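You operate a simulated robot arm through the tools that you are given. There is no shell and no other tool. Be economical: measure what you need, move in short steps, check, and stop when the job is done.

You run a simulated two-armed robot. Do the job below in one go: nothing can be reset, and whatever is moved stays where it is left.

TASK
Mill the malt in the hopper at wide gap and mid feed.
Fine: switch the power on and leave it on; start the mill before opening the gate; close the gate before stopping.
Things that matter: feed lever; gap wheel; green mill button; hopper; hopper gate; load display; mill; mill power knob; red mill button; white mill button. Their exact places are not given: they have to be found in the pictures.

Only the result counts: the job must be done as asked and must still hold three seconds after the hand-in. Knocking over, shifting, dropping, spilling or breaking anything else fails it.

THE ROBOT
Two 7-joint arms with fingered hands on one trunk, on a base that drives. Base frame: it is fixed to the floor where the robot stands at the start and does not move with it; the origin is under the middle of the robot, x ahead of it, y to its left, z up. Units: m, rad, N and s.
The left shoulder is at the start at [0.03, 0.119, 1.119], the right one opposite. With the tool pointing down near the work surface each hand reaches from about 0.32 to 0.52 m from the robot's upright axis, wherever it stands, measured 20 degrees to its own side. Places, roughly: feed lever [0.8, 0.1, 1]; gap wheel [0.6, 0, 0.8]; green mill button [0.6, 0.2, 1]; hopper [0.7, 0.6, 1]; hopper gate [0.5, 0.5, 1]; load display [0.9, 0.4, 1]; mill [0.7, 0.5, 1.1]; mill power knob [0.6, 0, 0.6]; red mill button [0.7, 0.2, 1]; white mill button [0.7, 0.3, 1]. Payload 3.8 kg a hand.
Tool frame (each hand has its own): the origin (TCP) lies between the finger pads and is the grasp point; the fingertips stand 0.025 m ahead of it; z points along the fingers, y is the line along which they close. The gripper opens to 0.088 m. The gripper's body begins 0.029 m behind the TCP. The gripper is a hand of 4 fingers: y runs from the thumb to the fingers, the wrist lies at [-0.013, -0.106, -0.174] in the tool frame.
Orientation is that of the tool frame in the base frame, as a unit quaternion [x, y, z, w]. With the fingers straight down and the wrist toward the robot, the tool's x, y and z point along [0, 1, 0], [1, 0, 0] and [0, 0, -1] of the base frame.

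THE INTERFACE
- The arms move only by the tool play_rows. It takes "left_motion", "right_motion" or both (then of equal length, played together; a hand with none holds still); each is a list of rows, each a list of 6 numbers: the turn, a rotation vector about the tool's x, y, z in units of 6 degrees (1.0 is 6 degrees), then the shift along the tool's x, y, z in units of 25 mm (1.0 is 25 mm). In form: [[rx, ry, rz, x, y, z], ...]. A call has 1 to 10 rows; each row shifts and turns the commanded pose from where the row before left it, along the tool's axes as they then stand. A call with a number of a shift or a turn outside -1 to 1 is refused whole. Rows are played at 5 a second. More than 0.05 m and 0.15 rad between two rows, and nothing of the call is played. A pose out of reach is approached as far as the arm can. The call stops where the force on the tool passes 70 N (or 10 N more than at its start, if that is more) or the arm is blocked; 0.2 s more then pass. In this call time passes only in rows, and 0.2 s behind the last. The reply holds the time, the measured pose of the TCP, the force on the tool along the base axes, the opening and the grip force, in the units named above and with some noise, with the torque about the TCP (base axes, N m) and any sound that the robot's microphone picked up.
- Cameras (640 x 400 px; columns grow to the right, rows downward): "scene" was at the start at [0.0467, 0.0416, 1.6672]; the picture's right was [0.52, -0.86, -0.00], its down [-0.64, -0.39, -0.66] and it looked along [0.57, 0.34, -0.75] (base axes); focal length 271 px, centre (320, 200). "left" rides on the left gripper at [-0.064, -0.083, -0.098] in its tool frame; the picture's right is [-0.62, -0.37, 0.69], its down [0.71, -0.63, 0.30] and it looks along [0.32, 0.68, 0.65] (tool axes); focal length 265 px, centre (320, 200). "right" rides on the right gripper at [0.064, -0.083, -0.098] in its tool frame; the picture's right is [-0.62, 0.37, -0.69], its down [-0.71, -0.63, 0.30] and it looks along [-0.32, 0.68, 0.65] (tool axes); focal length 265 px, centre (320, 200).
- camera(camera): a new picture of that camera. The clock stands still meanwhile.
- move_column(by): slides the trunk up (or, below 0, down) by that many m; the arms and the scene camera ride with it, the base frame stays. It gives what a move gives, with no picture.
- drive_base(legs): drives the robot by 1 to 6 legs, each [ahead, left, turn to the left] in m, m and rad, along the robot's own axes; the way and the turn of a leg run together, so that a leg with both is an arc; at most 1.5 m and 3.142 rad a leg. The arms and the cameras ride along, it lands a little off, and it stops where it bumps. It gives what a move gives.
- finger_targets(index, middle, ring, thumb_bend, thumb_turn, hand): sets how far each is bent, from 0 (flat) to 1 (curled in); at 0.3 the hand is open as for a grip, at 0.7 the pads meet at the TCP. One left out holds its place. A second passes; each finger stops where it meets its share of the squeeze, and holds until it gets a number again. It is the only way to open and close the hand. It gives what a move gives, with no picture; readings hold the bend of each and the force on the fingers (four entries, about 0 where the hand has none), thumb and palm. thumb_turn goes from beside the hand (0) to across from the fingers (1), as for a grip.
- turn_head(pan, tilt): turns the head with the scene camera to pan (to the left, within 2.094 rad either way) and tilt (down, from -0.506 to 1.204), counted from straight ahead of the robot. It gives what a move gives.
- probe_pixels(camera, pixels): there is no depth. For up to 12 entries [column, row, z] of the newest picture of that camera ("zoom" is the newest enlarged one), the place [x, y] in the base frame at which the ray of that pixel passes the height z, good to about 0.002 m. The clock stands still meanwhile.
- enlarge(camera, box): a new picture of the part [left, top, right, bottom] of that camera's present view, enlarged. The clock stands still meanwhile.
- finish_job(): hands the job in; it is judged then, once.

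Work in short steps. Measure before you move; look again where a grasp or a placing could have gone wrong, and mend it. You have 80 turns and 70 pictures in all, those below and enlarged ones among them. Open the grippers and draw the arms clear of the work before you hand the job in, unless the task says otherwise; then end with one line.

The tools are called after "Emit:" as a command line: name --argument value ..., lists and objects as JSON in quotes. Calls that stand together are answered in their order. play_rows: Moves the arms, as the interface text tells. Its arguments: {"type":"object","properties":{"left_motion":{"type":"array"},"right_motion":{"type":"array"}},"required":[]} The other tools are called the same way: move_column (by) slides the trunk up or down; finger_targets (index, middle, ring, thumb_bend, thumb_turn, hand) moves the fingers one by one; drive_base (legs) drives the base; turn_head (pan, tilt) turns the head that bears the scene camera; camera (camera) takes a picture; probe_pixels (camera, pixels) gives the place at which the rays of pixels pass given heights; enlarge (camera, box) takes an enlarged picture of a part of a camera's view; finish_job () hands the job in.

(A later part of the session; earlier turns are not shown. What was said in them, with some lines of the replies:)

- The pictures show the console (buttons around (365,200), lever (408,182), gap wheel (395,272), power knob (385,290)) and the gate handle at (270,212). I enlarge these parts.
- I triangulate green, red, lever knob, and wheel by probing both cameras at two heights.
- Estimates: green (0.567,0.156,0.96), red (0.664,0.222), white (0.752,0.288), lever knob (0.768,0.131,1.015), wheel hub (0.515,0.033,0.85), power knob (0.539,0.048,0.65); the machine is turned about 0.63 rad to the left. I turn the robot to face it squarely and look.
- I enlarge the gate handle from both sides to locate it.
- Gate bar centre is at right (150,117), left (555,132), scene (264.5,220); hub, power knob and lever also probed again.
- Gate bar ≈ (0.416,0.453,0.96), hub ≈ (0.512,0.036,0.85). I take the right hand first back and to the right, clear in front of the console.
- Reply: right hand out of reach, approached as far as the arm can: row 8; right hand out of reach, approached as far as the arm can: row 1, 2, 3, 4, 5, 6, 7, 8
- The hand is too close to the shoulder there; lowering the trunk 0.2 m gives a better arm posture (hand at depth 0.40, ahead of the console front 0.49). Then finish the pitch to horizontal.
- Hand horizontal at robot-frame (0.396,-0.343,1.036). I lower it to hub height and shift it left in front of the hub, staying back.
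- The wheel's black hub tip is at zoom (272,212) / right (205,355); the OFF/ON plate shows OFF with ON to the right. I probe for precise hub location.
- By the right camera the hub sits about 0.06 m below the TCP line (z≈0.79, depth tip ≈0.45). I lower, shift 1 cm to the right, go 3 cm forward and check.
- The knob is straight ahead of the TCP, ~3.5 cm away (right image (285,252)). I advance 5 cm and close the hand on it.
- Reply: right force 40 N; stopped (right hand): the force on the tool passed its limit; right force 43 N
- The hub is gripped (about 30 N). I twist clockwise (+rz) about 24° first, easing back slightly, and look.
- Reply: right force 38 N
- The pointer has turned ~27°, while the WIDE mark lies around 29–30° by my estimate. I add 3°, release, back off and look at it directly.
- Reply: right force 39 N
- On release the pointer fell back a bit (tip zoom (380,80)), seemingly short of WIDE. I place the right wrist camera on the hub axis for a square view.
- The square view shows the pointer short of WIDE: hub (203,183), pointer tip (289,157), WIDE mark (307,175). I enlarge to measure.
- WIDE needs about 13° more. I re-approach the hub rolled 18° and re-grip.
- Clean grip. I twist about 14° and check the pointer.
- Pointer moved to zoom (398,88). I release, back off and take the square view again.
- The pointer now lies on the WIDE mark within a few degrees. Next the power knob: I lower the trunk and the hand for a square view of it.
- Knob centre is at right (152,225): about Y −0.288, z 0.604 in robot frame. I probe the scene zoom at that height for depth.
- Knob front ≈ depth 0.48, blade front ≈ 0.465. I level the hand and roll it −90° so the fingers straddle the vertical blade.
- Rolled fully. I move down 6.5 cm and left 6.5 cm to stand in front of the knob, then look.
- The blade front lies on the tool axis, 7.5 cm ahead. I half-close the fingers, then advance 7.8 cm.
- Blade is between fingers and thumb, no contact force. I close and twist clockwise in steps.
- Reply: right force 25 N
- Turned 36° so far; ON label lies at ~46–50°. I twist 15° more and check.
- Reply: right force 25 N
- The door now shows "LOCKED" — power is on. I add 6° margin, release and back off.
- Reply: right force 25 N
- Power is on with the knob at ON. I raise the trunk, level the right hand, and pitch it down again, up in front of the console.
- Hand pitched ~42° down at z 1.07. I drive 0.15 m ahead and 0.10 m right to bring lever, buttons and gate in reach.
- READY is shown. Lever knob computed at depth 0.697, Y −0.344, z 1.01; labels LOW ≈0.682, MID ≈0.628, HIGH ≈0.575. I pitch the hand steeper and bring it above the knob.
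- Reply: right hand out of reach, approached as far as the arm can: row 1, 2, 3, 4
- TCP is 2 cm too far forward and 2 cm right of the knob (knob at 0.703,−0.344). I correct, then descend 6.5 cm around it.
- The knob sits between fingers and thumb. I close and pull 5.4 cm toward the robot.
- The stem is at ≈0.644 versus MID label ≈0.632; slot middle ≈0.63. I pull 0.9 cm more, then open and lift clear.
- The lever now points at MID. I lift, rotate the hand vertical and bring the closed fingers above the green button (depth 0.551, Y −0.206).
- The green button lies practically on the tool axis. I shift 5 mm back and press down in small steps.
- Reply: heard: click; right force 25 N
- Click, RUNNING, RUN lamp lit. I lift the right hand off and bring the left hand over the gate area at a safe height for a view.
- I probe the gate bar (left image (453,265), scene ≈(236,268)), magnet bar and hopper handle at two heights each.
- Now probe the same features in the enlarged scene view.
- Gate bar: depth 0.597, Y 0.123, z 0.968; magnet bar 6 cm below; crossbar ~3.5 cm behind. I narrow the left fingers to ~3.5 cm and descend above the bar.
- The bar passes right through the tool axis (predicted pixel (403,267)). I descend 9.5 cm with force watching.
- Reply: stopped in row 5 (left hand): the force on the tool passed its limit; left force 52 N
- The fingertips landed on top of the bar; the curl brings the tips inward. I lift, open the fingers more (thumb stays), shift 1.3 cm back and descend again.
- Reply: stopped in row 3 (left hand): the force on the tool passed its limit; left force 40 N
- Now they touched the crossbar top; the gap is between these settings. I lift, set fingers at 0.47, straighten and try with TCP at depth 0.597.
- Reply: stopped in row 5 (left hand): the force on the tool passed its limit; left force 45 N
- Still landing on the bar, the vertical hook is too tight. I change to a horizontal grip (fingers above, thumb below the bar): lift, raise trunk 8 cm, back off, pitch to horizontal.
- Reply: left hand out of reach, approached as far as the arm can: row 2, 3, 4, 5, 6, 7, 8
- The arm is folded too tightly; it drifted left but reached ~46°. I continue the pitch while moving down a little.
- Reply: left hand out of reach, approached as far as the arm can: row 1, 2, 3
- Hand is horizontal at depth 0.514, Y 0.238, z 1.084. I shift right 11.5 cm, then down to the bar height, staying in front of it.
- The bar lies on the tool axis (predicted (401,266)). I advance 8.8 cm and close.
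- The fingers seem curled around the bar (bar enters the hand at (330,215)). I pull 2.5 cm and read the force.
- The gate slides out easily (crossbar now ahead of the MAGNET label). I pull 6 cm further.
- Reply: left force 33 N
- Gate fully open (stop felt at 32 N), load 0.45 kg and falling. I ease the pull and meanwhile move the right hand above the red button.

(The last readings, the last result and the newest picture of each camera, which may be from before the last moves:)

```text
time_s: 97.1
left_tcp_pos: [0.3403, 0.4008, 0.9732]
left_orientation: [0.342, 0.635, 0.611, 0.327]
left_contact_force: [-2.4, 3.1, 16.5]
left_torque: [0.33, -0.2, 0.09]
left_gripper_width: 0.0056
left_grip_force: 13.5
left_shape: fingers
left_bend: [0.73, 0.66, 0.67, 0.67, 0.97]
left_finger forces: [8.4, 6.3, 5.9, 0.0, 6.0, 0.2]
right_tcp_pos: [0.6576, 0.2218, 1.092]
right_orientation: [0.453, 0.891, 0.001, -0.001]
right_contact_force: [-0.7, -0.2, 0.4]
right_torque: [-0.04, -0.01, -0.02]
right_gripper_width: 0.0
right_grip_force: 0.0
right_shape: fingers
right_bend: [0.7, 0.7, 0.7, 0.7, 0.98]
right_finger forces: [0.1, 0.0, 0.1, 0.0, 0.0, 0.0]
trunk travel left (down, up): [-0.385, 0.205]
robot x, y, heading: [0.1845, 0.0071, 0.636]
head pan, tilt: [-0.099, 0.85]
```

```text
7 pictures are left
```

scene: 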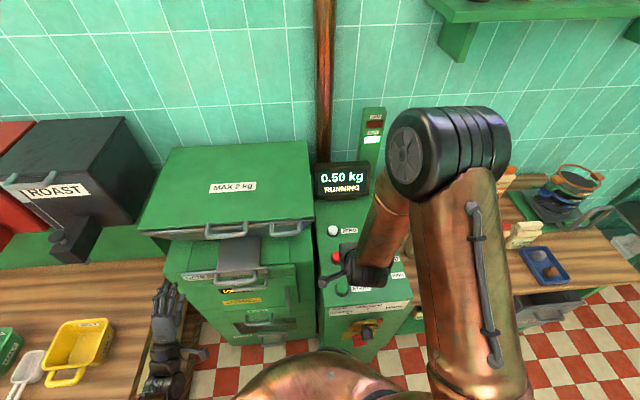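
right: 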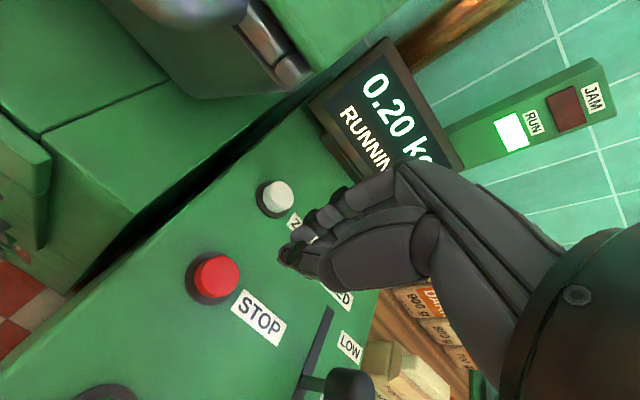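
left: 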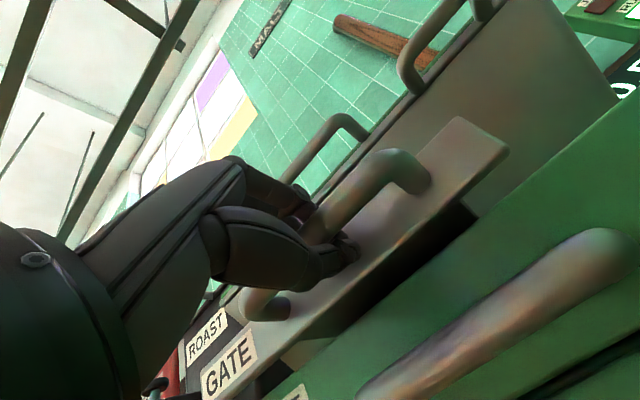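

0.20 kg left, falling 0.057 kg/s; no jam. Red button is on the right tool axis ((217,272) vs predicted (219,272)). I wait about 6.6 s more.

Emit:
play_rows --left_motion '[[0, 0, 0, 0, 0, 0], [0, 0, 0, 0, 0, 0], [0, 0, 0, 0, 0, 0], [0, 0, 0, 0, 0, 0], [0, 0, 0, 0, 0, 0], [0, 0, 0, 0, 0, 0], [0, 0, 0, 0, 0, 0], [0, 0, 0, 0, 0, 0], [0, 0, 0, 0, 0, 0], [0, 0, 0, 0, 0, 0]]'

Emit:
play_rows --left_motion '[[0, 0, 0, 0, 0, 0], [0, 0, 0, 0, 0, 0], [0, 0, 0, 0, 0, 0], [0, 0, 0, 0, 0, 0], [0, 0, 0, 0, 0, 0], [0, 0, 0, 0, 0, 0], [0, 0, 0, 0, 0, 0], [0, 0, 0, 0, 0, 0], [0, 0, 0, 0, 0, 0], [0, 0, 0, 0, 0, 0]]'

Emit:
play_rows --left_motion '[[0, 0, 0, 0, 0, 0], [0, 0, 0, 0, 0, 0], [0, 0, 0, 0, 0, 0], [0, 0, 0, 0, 0, 0], [0, 0, 0, 0, 0, 0], [0, 0, 0, 0, 0, 0], [0, 0, 0, 0, 0, 0], [0, 0, 0, 0, 0, 0], [0, 0, 0, 0, 0, 0], [0, 0, 0, 0, 0, 0]]'

Emit:
camera --camera "scene"

```text
time_s: 99.3
left_tcp_pos: [0.3406, 0.3996, 0.9742]
left_orientation: [0.341, 0.635, 0.611, 0.326]
left_contact_force: [-0.9, 3.3, 15.4]
left_torque: [0.35, -0.18, 0.08]
left_gripper_width: 0.0055
left_grip_force: 13.4
left_shape: fingers
left_bend: [0.73, 0.66, 0.67, 0.67, 0.97]
left_finger forces: [8.4, 6.2, 5.9, 0.1, 5.9, 0.0]
right_tcp_pos: [0.6571, 0.2214, 1.0927]
right_orientation: [0.453, 0.891, 0.002, -0.001]
right_contact_force: [0.6, 0.9, -0.1]
right_torque: [0.0, 0.0, 0.0]
right_gripper_width: 0.0
right_grip_force: 0.0
right_shape: fingers
right_bend: [0.7, 0.7, 0.7, 0.7, 0.98]
right_finger forces: [0.0, 0.0, 0.0, 0.0, 0.1, 0.0]
trunk travel left (down, up): [-0.385, 0.205]
robot x, y, heading: [0.1787, 0.0068, 0.633]
head pan, tilt: [-0.099, 0.85]
```

```text
time_s: 101.5
left_tcp_pos: [0.3384, 0.3991, 0.974]
left_orientation: [0.342, 0.635, 0.611, 0.327]
left_contact_force: [-1.9, 3.1, 15.6]
left_torque: [0.35, -0.18, 0.08]
left_gripper_width: 0.0053
left_grip_force: 13.4
left_shape: fingers
left_bend: [0.73, 0.66, 0.67, 0.67, 0.97]
left_finger forces: [8.3, 6.3, 5.9, 0.0, 6.0, 0.1]
right_tcp_pos: [0.6558, 0.2209, 1.0928]
right_orientation: [0.453, 0.891, 0.001, -0.001]
right_contact_force: [0.2, 0.4, 0.0]
right_torque: [-0.01, 0.0, -0.03]
right_gripper_width: 0.0
right_grip_force: 0.1
right_shape: fingers
right_bend: [0.7, 0.7, 0.7, 0.7, 0.98]
right_finger forces: [0.0, 0.0, 0.1, 0.0, 0.0, 0.0]
trunk travel left (down, up): [-0.385, 0.205]
robot x, y, heading: [0.1792, 0.0058, 0.633]
head pan, tilt: [-0.099, 0.85]
```

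```text
time_s: 103.7
left_tcp_pos: [0.3395, 0.3994, 0.9743]
left_orientation: [0.342, 0.635, 0.611, 0.326]
left_contact_force: [-1.8, 2.5, 15.2]
left_torque: [0.34, -0.16, 0.08]
left_gripper_width: 0.0055
left_grip_force: 13.0
left_shape: fingers
left_bend: [0.73, 0.66, 0.67, 0.67, 0.97]
left_finger forces: [8.3, 6.3, 5.8, 0.0, 5.8, 0.0]
right_tcp_pos: [0.6566, 0.221, 1.0922]
right_orientation: [0.453, 0.891, 0.001, -0.001]
right_contact_force: [0.3, 0.2, 0.2]
right_torque: [0.02, 0.0, -0.03]
right_gripper_width: 0.0001
right_grip_force: 0.0
right_shape: fingers
right_bend: [0.7, 0.7, 0.7, 0.7, 0.98]
right_finger forces: [0.1, 0.1, 0.0, 0.1, 0.0, 0.0]
trunk travel left (down, up): [-0.385, 0.205]
robot x, y, heading: [0.1823, 0.0032, 0.632]
head pan, tilt: [-0.099, 0.85]
```

```text
6 pictures are left
```

scene: 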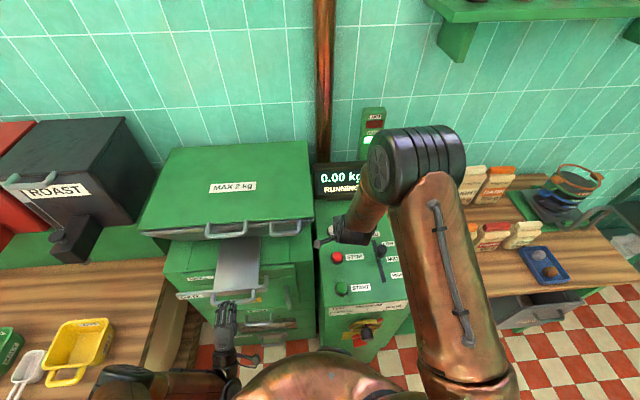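

0.00 kg, still running. I push the gate closed (left hand 9.5 cm forward), watching force.

Emit:
play_rows --left_motion '[[0, 0, 0, 0, 0, 0.6], [0, 0, 0, 0, 0, 0.6], [0, 0, 0, 0, 0, 0.6], [0, 0, 0, 0, 0, 0.6], [0, 0, 0, 0, 0, 0.6], [0, 0, 0, 0, 0, 0.5], [0, 0, 0, 0, 0, 0.4]]'

Emit:
enlarge --camera "scene" --box '[130, 150, 390, 330]'

```text
time_s: 105.3
left_tcp_pos: [0.419, 0.4513, 0.9714]
left_orientation: [0.342, 0.634, 0.612, 0.328]
left_contact_force: [-6.4, -5.8, -2.5]
left_torque: [-0.08, 0.16, -0.09]
left_gripper_width: 0.0
left_grip_force: 5.7
left_shape: fingers
left_bend: [0.74, 0.72, 0.72, 0.72, 0.97]
left_finger forces: [0.0, 0.0, 0.0, 0.1, 10.7, 0.0]
right_tcp_pos: [0.6522, 0.2182, 1.0953]
right_orientation: [0.453, 0.892, 0.003, 0.002]
right_contact_force: [0.4, -1.4, 0.6]
right_torque: [0.02, -0.02, 0.03]
right_gripper_width: 0.0001
right_grip_force: 0.0
right_shape: fingers
right_bend: [0.7, 0.7, 0.7, 0.7, 0.98]
right_finger forces: [0.0, 0.1, 0.0, 0.1, 0.0, 0.1]
trunk travel left (down, up): [-0.385, 0.205]
robot x, y, heading: [0.1763, 0.0085, 0.629]
head pan, tilt: [-0.099, 0.85]
```

```text
2.22 times, centred on (260, 240) of scene
```

zoom: 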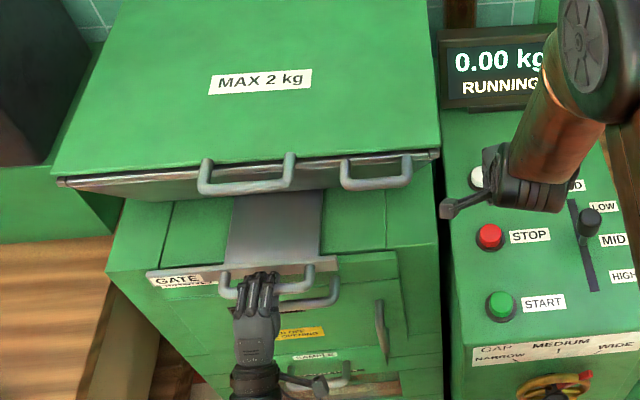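

Gate is close to its original position. I push another 2.5 cm to seat it against the stop.

Emit:
play_rows --left_motion '[[0, 0, 0, 0, 0, 0.4], [0, 0, 0, 0, 0, 0.3], [0, 0, 0, 0, 0, 0.3]]'

```text
time_s: 105.7
left_tcp_pos: [0.4199, 0.4505, 0.9661]
left_orientation: [0.341, 0.637, 0.608, 0.329]
left_contact_force: [-28.1, -16.0, 3.9]
left_torque: [-0.01, 0.02, -0.03]
left_gripper_width: 0.0001
left_grip_force: 18.0
left_shape: fingers
left_bend: [0.74, 0.72, 0.72, 0.76, 0.98]
left_finger forces: [0.1, 0.0, 0.4, 0.1, 35.0, 0.0]
right_tcp_pos: [0.6537, 0.2213, 1.0932]
right_orientation: [0.451, 0.892, 0.001, 0.001]
right_contact_force: [0.0, 0.9, 0.0]
right_torque: [0.02, -0.01, 0.02]
right_gripper_width: 0.0
right_grip_force: 0.2
right_shape: fingers
right_bend: [0.7, 0.7, 0.7, 0.7, 0.98]
right_finger forces: [0.0, 0.0, 0.0, 0.0, 0.0, 0.0]
trunk travel left (down, up): [-0.385, 0.205]
robot x, y, heading: [0.1769, 0.0072, 0.64]
head pan, tilt: [-0.099, 0.85]
stopped in row 2 (left hand): the force on the tool passed its limit (the readings are from after the stop); the commanded pose is now the measured one
```

The gate is at its closed stop. Now the right hand presses the red button below it.

Emit:
play_rows --right_motion '[[0, 0, 0, 0, 0, 0.9], [0, 0, 0, 0, 0, 0.9], [0, 0, 0, 0, 0, 0.9], [0, 0, 0, 0, 0, 0.7], [0, 0, 0, 0, 0, 0.5], [0, 0, 0, 0, 0, 0.3], [0, 0, 0, 0, 0, 0.2]]'

```text
time_s: 107.3
left_tcp_pos: [0.421, 0.4504, 0.9691]
left_orientation: [0.342, 0.636, 0.608, 0.33]
left_contact_force: [-29.4, -19.5, -5.5]
left_torque: [-0.18, 0.32, -0.1]
left_gripper_width: 0.0
left_grip_force: 20.7
left_shape: fingers
left_bend: [0.74, 0.72, 0.72, 0.75, 0.97]
left_finger forces: [0.0, 0.0, 0.0, 0.0, 41.3, 0.0]
right_tcp_pos: [0.6535, 0.2201, 0.9876]
right_orientation: [0.452, 0.892, 0.006, 0.002]
right_contact_force: [-2.9, -2.2, 22.9]
right_torque: [-0.09, 0.32, 0.02]
right_gripper_width: 0.0
right_grip_force: 11.4
right_shape: fingers
right_bend: [0.7, 0.7, 0.7, 0.7, 0.98]
right_finger forces: [0.3, 1.6, 0.0, 0.0, 21.1, 0.1]
trunk travel left (down, up): [-0.385, 0.205]
robot x, y, heading: [0.1792, 0.0073, 0.632]
head pan, tilt: [-0.099, 0.85]
heard: click
```

Click heard. I lift the right hand, ease the left forward pressure slightly and open the left fingers.

Emit:
play_rows --right_motion '[[0, 0, 0, 0, 0, -0.6], [0, 0, 0, 0, 0, -0.9], [0, 0, 0, 0, 0, -0.9], [0, 0, 0, 0, 0, -0.9]]' --left_motion '[[0, 0, 0, 0, 0, -0.15], [0, 0, 0, 0, 0, -0.1], [0, 0, 0, 0, 0, 0], [0, 0, 0, 0, 0, 0]]'

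Emit:
finger_targets --hand "left" --index 0.45 --middle 0.45 --ring 0.45 --thumb_bend 0.45

Emit:
camera --camera "scene"

```text
time_s: 108.3
left_tcp_pos: [0.4187, 0.4505, 0.9675]
left_orientation: [0.343, 0.637, 0.608, 0.328]
left_contact_force: [-4.1, -2.0, 2.1]
left_torque: [-0.02, 0.0, 0.01]
left_gripper_width: 0.0
left_grip_force: 1.0
left_shape: fingers
left_bend: [0.74, 0.72, 0.72, 0.73, 0.97]
left_finger forces: [0.8, 0.0, 0.5, 0.0, 0.0, 0.0]
right_tcp_pos: [0.6566, 0.2214, 1.0642]
right_orientation: [0.452, 0.892, 0.001, 0.001]
right_contact_force: [0.0, -0.3, -0.5]
right_torque: [0.0, 0.01, 0.04]
right_gripper_width: 0.0
right_grip_force: 0.1
right_shape: fingers
right_bend: [0.7, 0.7, 0.7, 0.7, 0.97]
right_finger forces: [0.0, 0.0, 0.0, 0.0, 0.0, 0.0]
trunk travel left (down, up): [-0.385, 0.205]
robot x, y, heading: [0.1829, 0.0063, 0.636]
head pan, tilt: [-0.099, 0.85]
```

```text
time_s: 109.3
left_tcp_pos: [0.4185, 0.4493, 0.9664]
left_orientation: [0.343, 0.637, 0.607, 0.328]
left_contact_force: [0.0, -0.1, 0.5]
left_torque: [-0.01, -0.02, 0.0]
left_gripper_width: 0.0519
left_grip_force: 0.1
left_shape: fingers
left_bend: [0.45, 0.45, 0.45, 0.45, 0.97]
left_finger forces: [0.0, 0.0, 0.0, 0.1, 0.0, 0.0]
right_tcp_pos: [0.6582, 0.2238, 1.0647]
right_orientation: [0.453, 0.892, 0.0, -0.001]
right_contact_force: [0.9, -0.6, -0.8]
right_torque: [-0.01, 0.0, 0.01]
right_gripper_width: 0.0
right_grip_force: 0.1
right_shape: fingers
right_bend: [0.7, 0.7, 0.7, 0.7, 0.97]
right_finger forces: [0.0, 0.0, 0.0, 0.0, 0.0, 0.1]
trunk travel left (down, up): [-0.385, 0.205]
robot x, y, heading: [0.1767, 0.0071, 0.635]
head pan, tilt: [-0.099, 0.85]
```

```text
4 pictures are left
```

scene: 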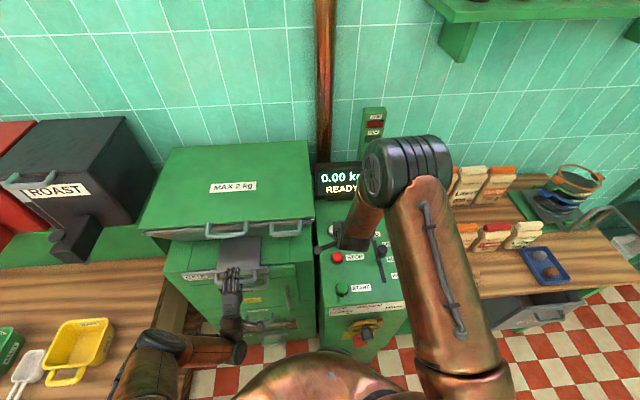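

READY and 0.00 kg. I draw the left hand straight back and the right hand up and back, then open the right.

Emit:
play_rows --left_motion '[[0, 0, 0, 0, 0, -0.6], [0, 0, 0, 0, 0, -0.7], [0, 0, 0, 0, 0, -0.7], [0, 0, 0, 0, 0, -0.7], [0, 0, 0, 0, 0, -0.7], [0, 0, 0, 0, 0, 0]]' --right_motion '[[0, 0, 0, 0, 0, -0.9], [0, 0, 0, 0, 0, -0.9], [0, 0, 0, 0, 0, -0.9], [0, 0, 0, 0, 0, -0.9], [0, 0, 0, 0, -0.8, 0], [0, 0, 0, 0, -0.8, 0]]'

Emit:
drive_base --legs '[[-0.12, 0, 0]]'

Emit:
finger_targets --hand "right" --index 0.3 --middle 0.3 --ring 0.3 --thumb_bend 0.3

Emit:
camera --camera "scene"

```text
time_s: 110.7
left_tcp_pos: [0.3485, 0.4034, 0.9694]
left_orientation: [0.342, 0.637, 0.608, 0.328]
left_contact_force: [-0.1, 0.5, 0.2]
left_torque: [0.0, 0.01, 0.01]
left_gripper_width: 0.0522
left_grip_force: 0.0
left_shape: fingers
left_bend: [0.45, 0.45, 0.45, 0.45, 0.97]
left_finger forces: [0.0, 0.1, 0.0, 0.0, 0.0, 0.0]
right_tcp_pos: [0.6239, 0.1983, 1.1537]
right_orientation: [0.452, 0.892, 0.001, -0.001]
right_contact_force: [0.0, 0.0, 0.7]
right_torque: [-0.02, -0.02, -0.02]
right_gripper_width: 0.0001
right_grip_force: 0.1
right_shape: fingers
right_bend: [0.7, 0.7, 0.7, 0.7, 0.97]
right_finger forces: [0.0, 0.0, 0.0, 0.1, 0.0, 0.1]
trunk travel left (down, up): [-0.385, 0.205]
robot x, y, heading: [0.179, 0.0084, 0.63]
head pan, tilt: [-0.099, 0.85]
```

```text
time_s: 111.9
left_tcp_pos: [0.2502, 0.3318, 0.9708]
left_orientation: [0.342, 0.637, 0.608, 0.327]
left_contact_force: [-0.1, -0.2, -0.9]
left_torque: [-0.02, 0.0, 0.02]
left_gripper_width: 0.0522
left_grip_force: 0.1
left_shape: fingers
left_bend: [0.45, 0.45, 0.45, 0.45, 0.97]
left_finger forces: [0.1, 0.0, 0.0, 0.0, 0.0, 0.1]
right_tcp_pos: [0.5264, 0.1256, 1.1547]
right_orientation: [0.453, 0.892, 0.001, 0.0]
right_contact_force: [-0.9, -0.2, -0.8]
right_torque: [0.03, 0.0, 0.03]
right_gripper_width: 0.0001
right_grip_force: 0.0
right_shape: fingers
right_bend: [0.7, 0.7, 0.7, 0.7, 0.97]
right_finger forces: [0.1, 0.0, 0.1, 0.0, 0.0, 0.0]
trunk travel left (down, up): [-0.385, 0.205]
robot x, y, heading: [0.0844, -0.0635, 0.634]
head pan, tilt: [-0.099, 0.85]
```

```text
time_s: 112.9
left_tcp_pos: [0.251, 0.3324, 0.9705]
left_orientation: [0.342, 0.637, 0.608, 0.328]
left_contact_force: [0.4, 0.4, -0.3]
left_torque: [-0.01, 0.01, 0.02]
left_gripper_width: 0.0521
left_grip_force: 0.0
left_shape: fingers
left_bend: [0.45, 0.45, 0.45, 0.45, 0.97]
left_finger forces: [0.0, 0.0, 0.0, 0.0, 0.0, 0.0]
right_tcp_pos: [0.5265, 0.1277, 1.1532]
right_orientation: [0.452, 0.892, 0.001, -0.001]
right_contact_force: [0.0, 0.0, -0.4]
right_torque: [-0.02, -0.01, 0.0]
right_gripper_width: 0.0842
right_grip_force: 0.0
right_shape: fingers
right_bend: [0.3, 0.3, 0.3, 0.3, 0.97]
right_finger forces: [0.0, 0.0, 0.1, 0.1, 0.0, 0.0]
trunk travel left (down, up): [-0.385, 0.205]
robot x, y, heading: [0.0808, -0.0666, 0.633]
head pan, tilt: [-0.099, 0.85]
```

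```text
3 pictures are left
```

scene: 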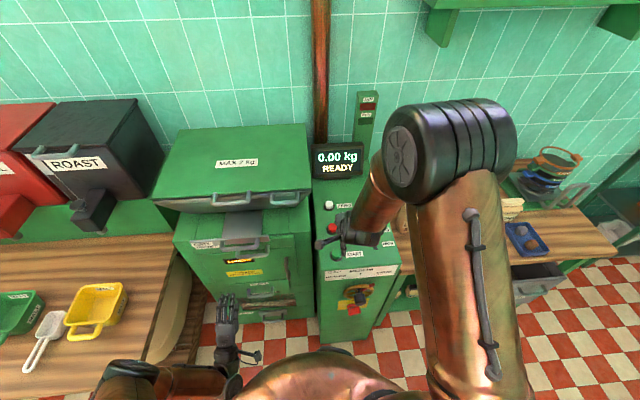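

The display reads 0.00 kg READY, LOCKED lit. One enlarged check of gate and panel before hand-in.

Emit:
enlarge --camera "scene" --box '[180, 190, 400, 330]'

```text
2.86 times, centred on (290, 260) of scene
```

zoom: 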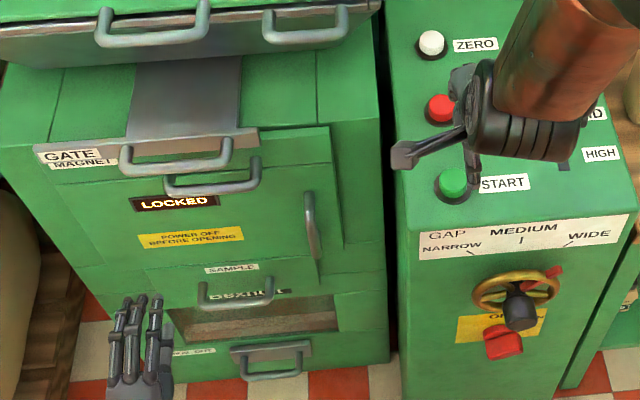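

The gate is closed, the gap is at WIDE, power is on, the meal window shows ground malt, and nothing is displaced. I hand in.

Emit:
finish_job

```text
The job is handed in.
```

The malt is milled at wide gap and mid feed: the load fell from 0.50 kg to 0.00 kg, the gate was closed before the mill was stopped, and the power is still on.
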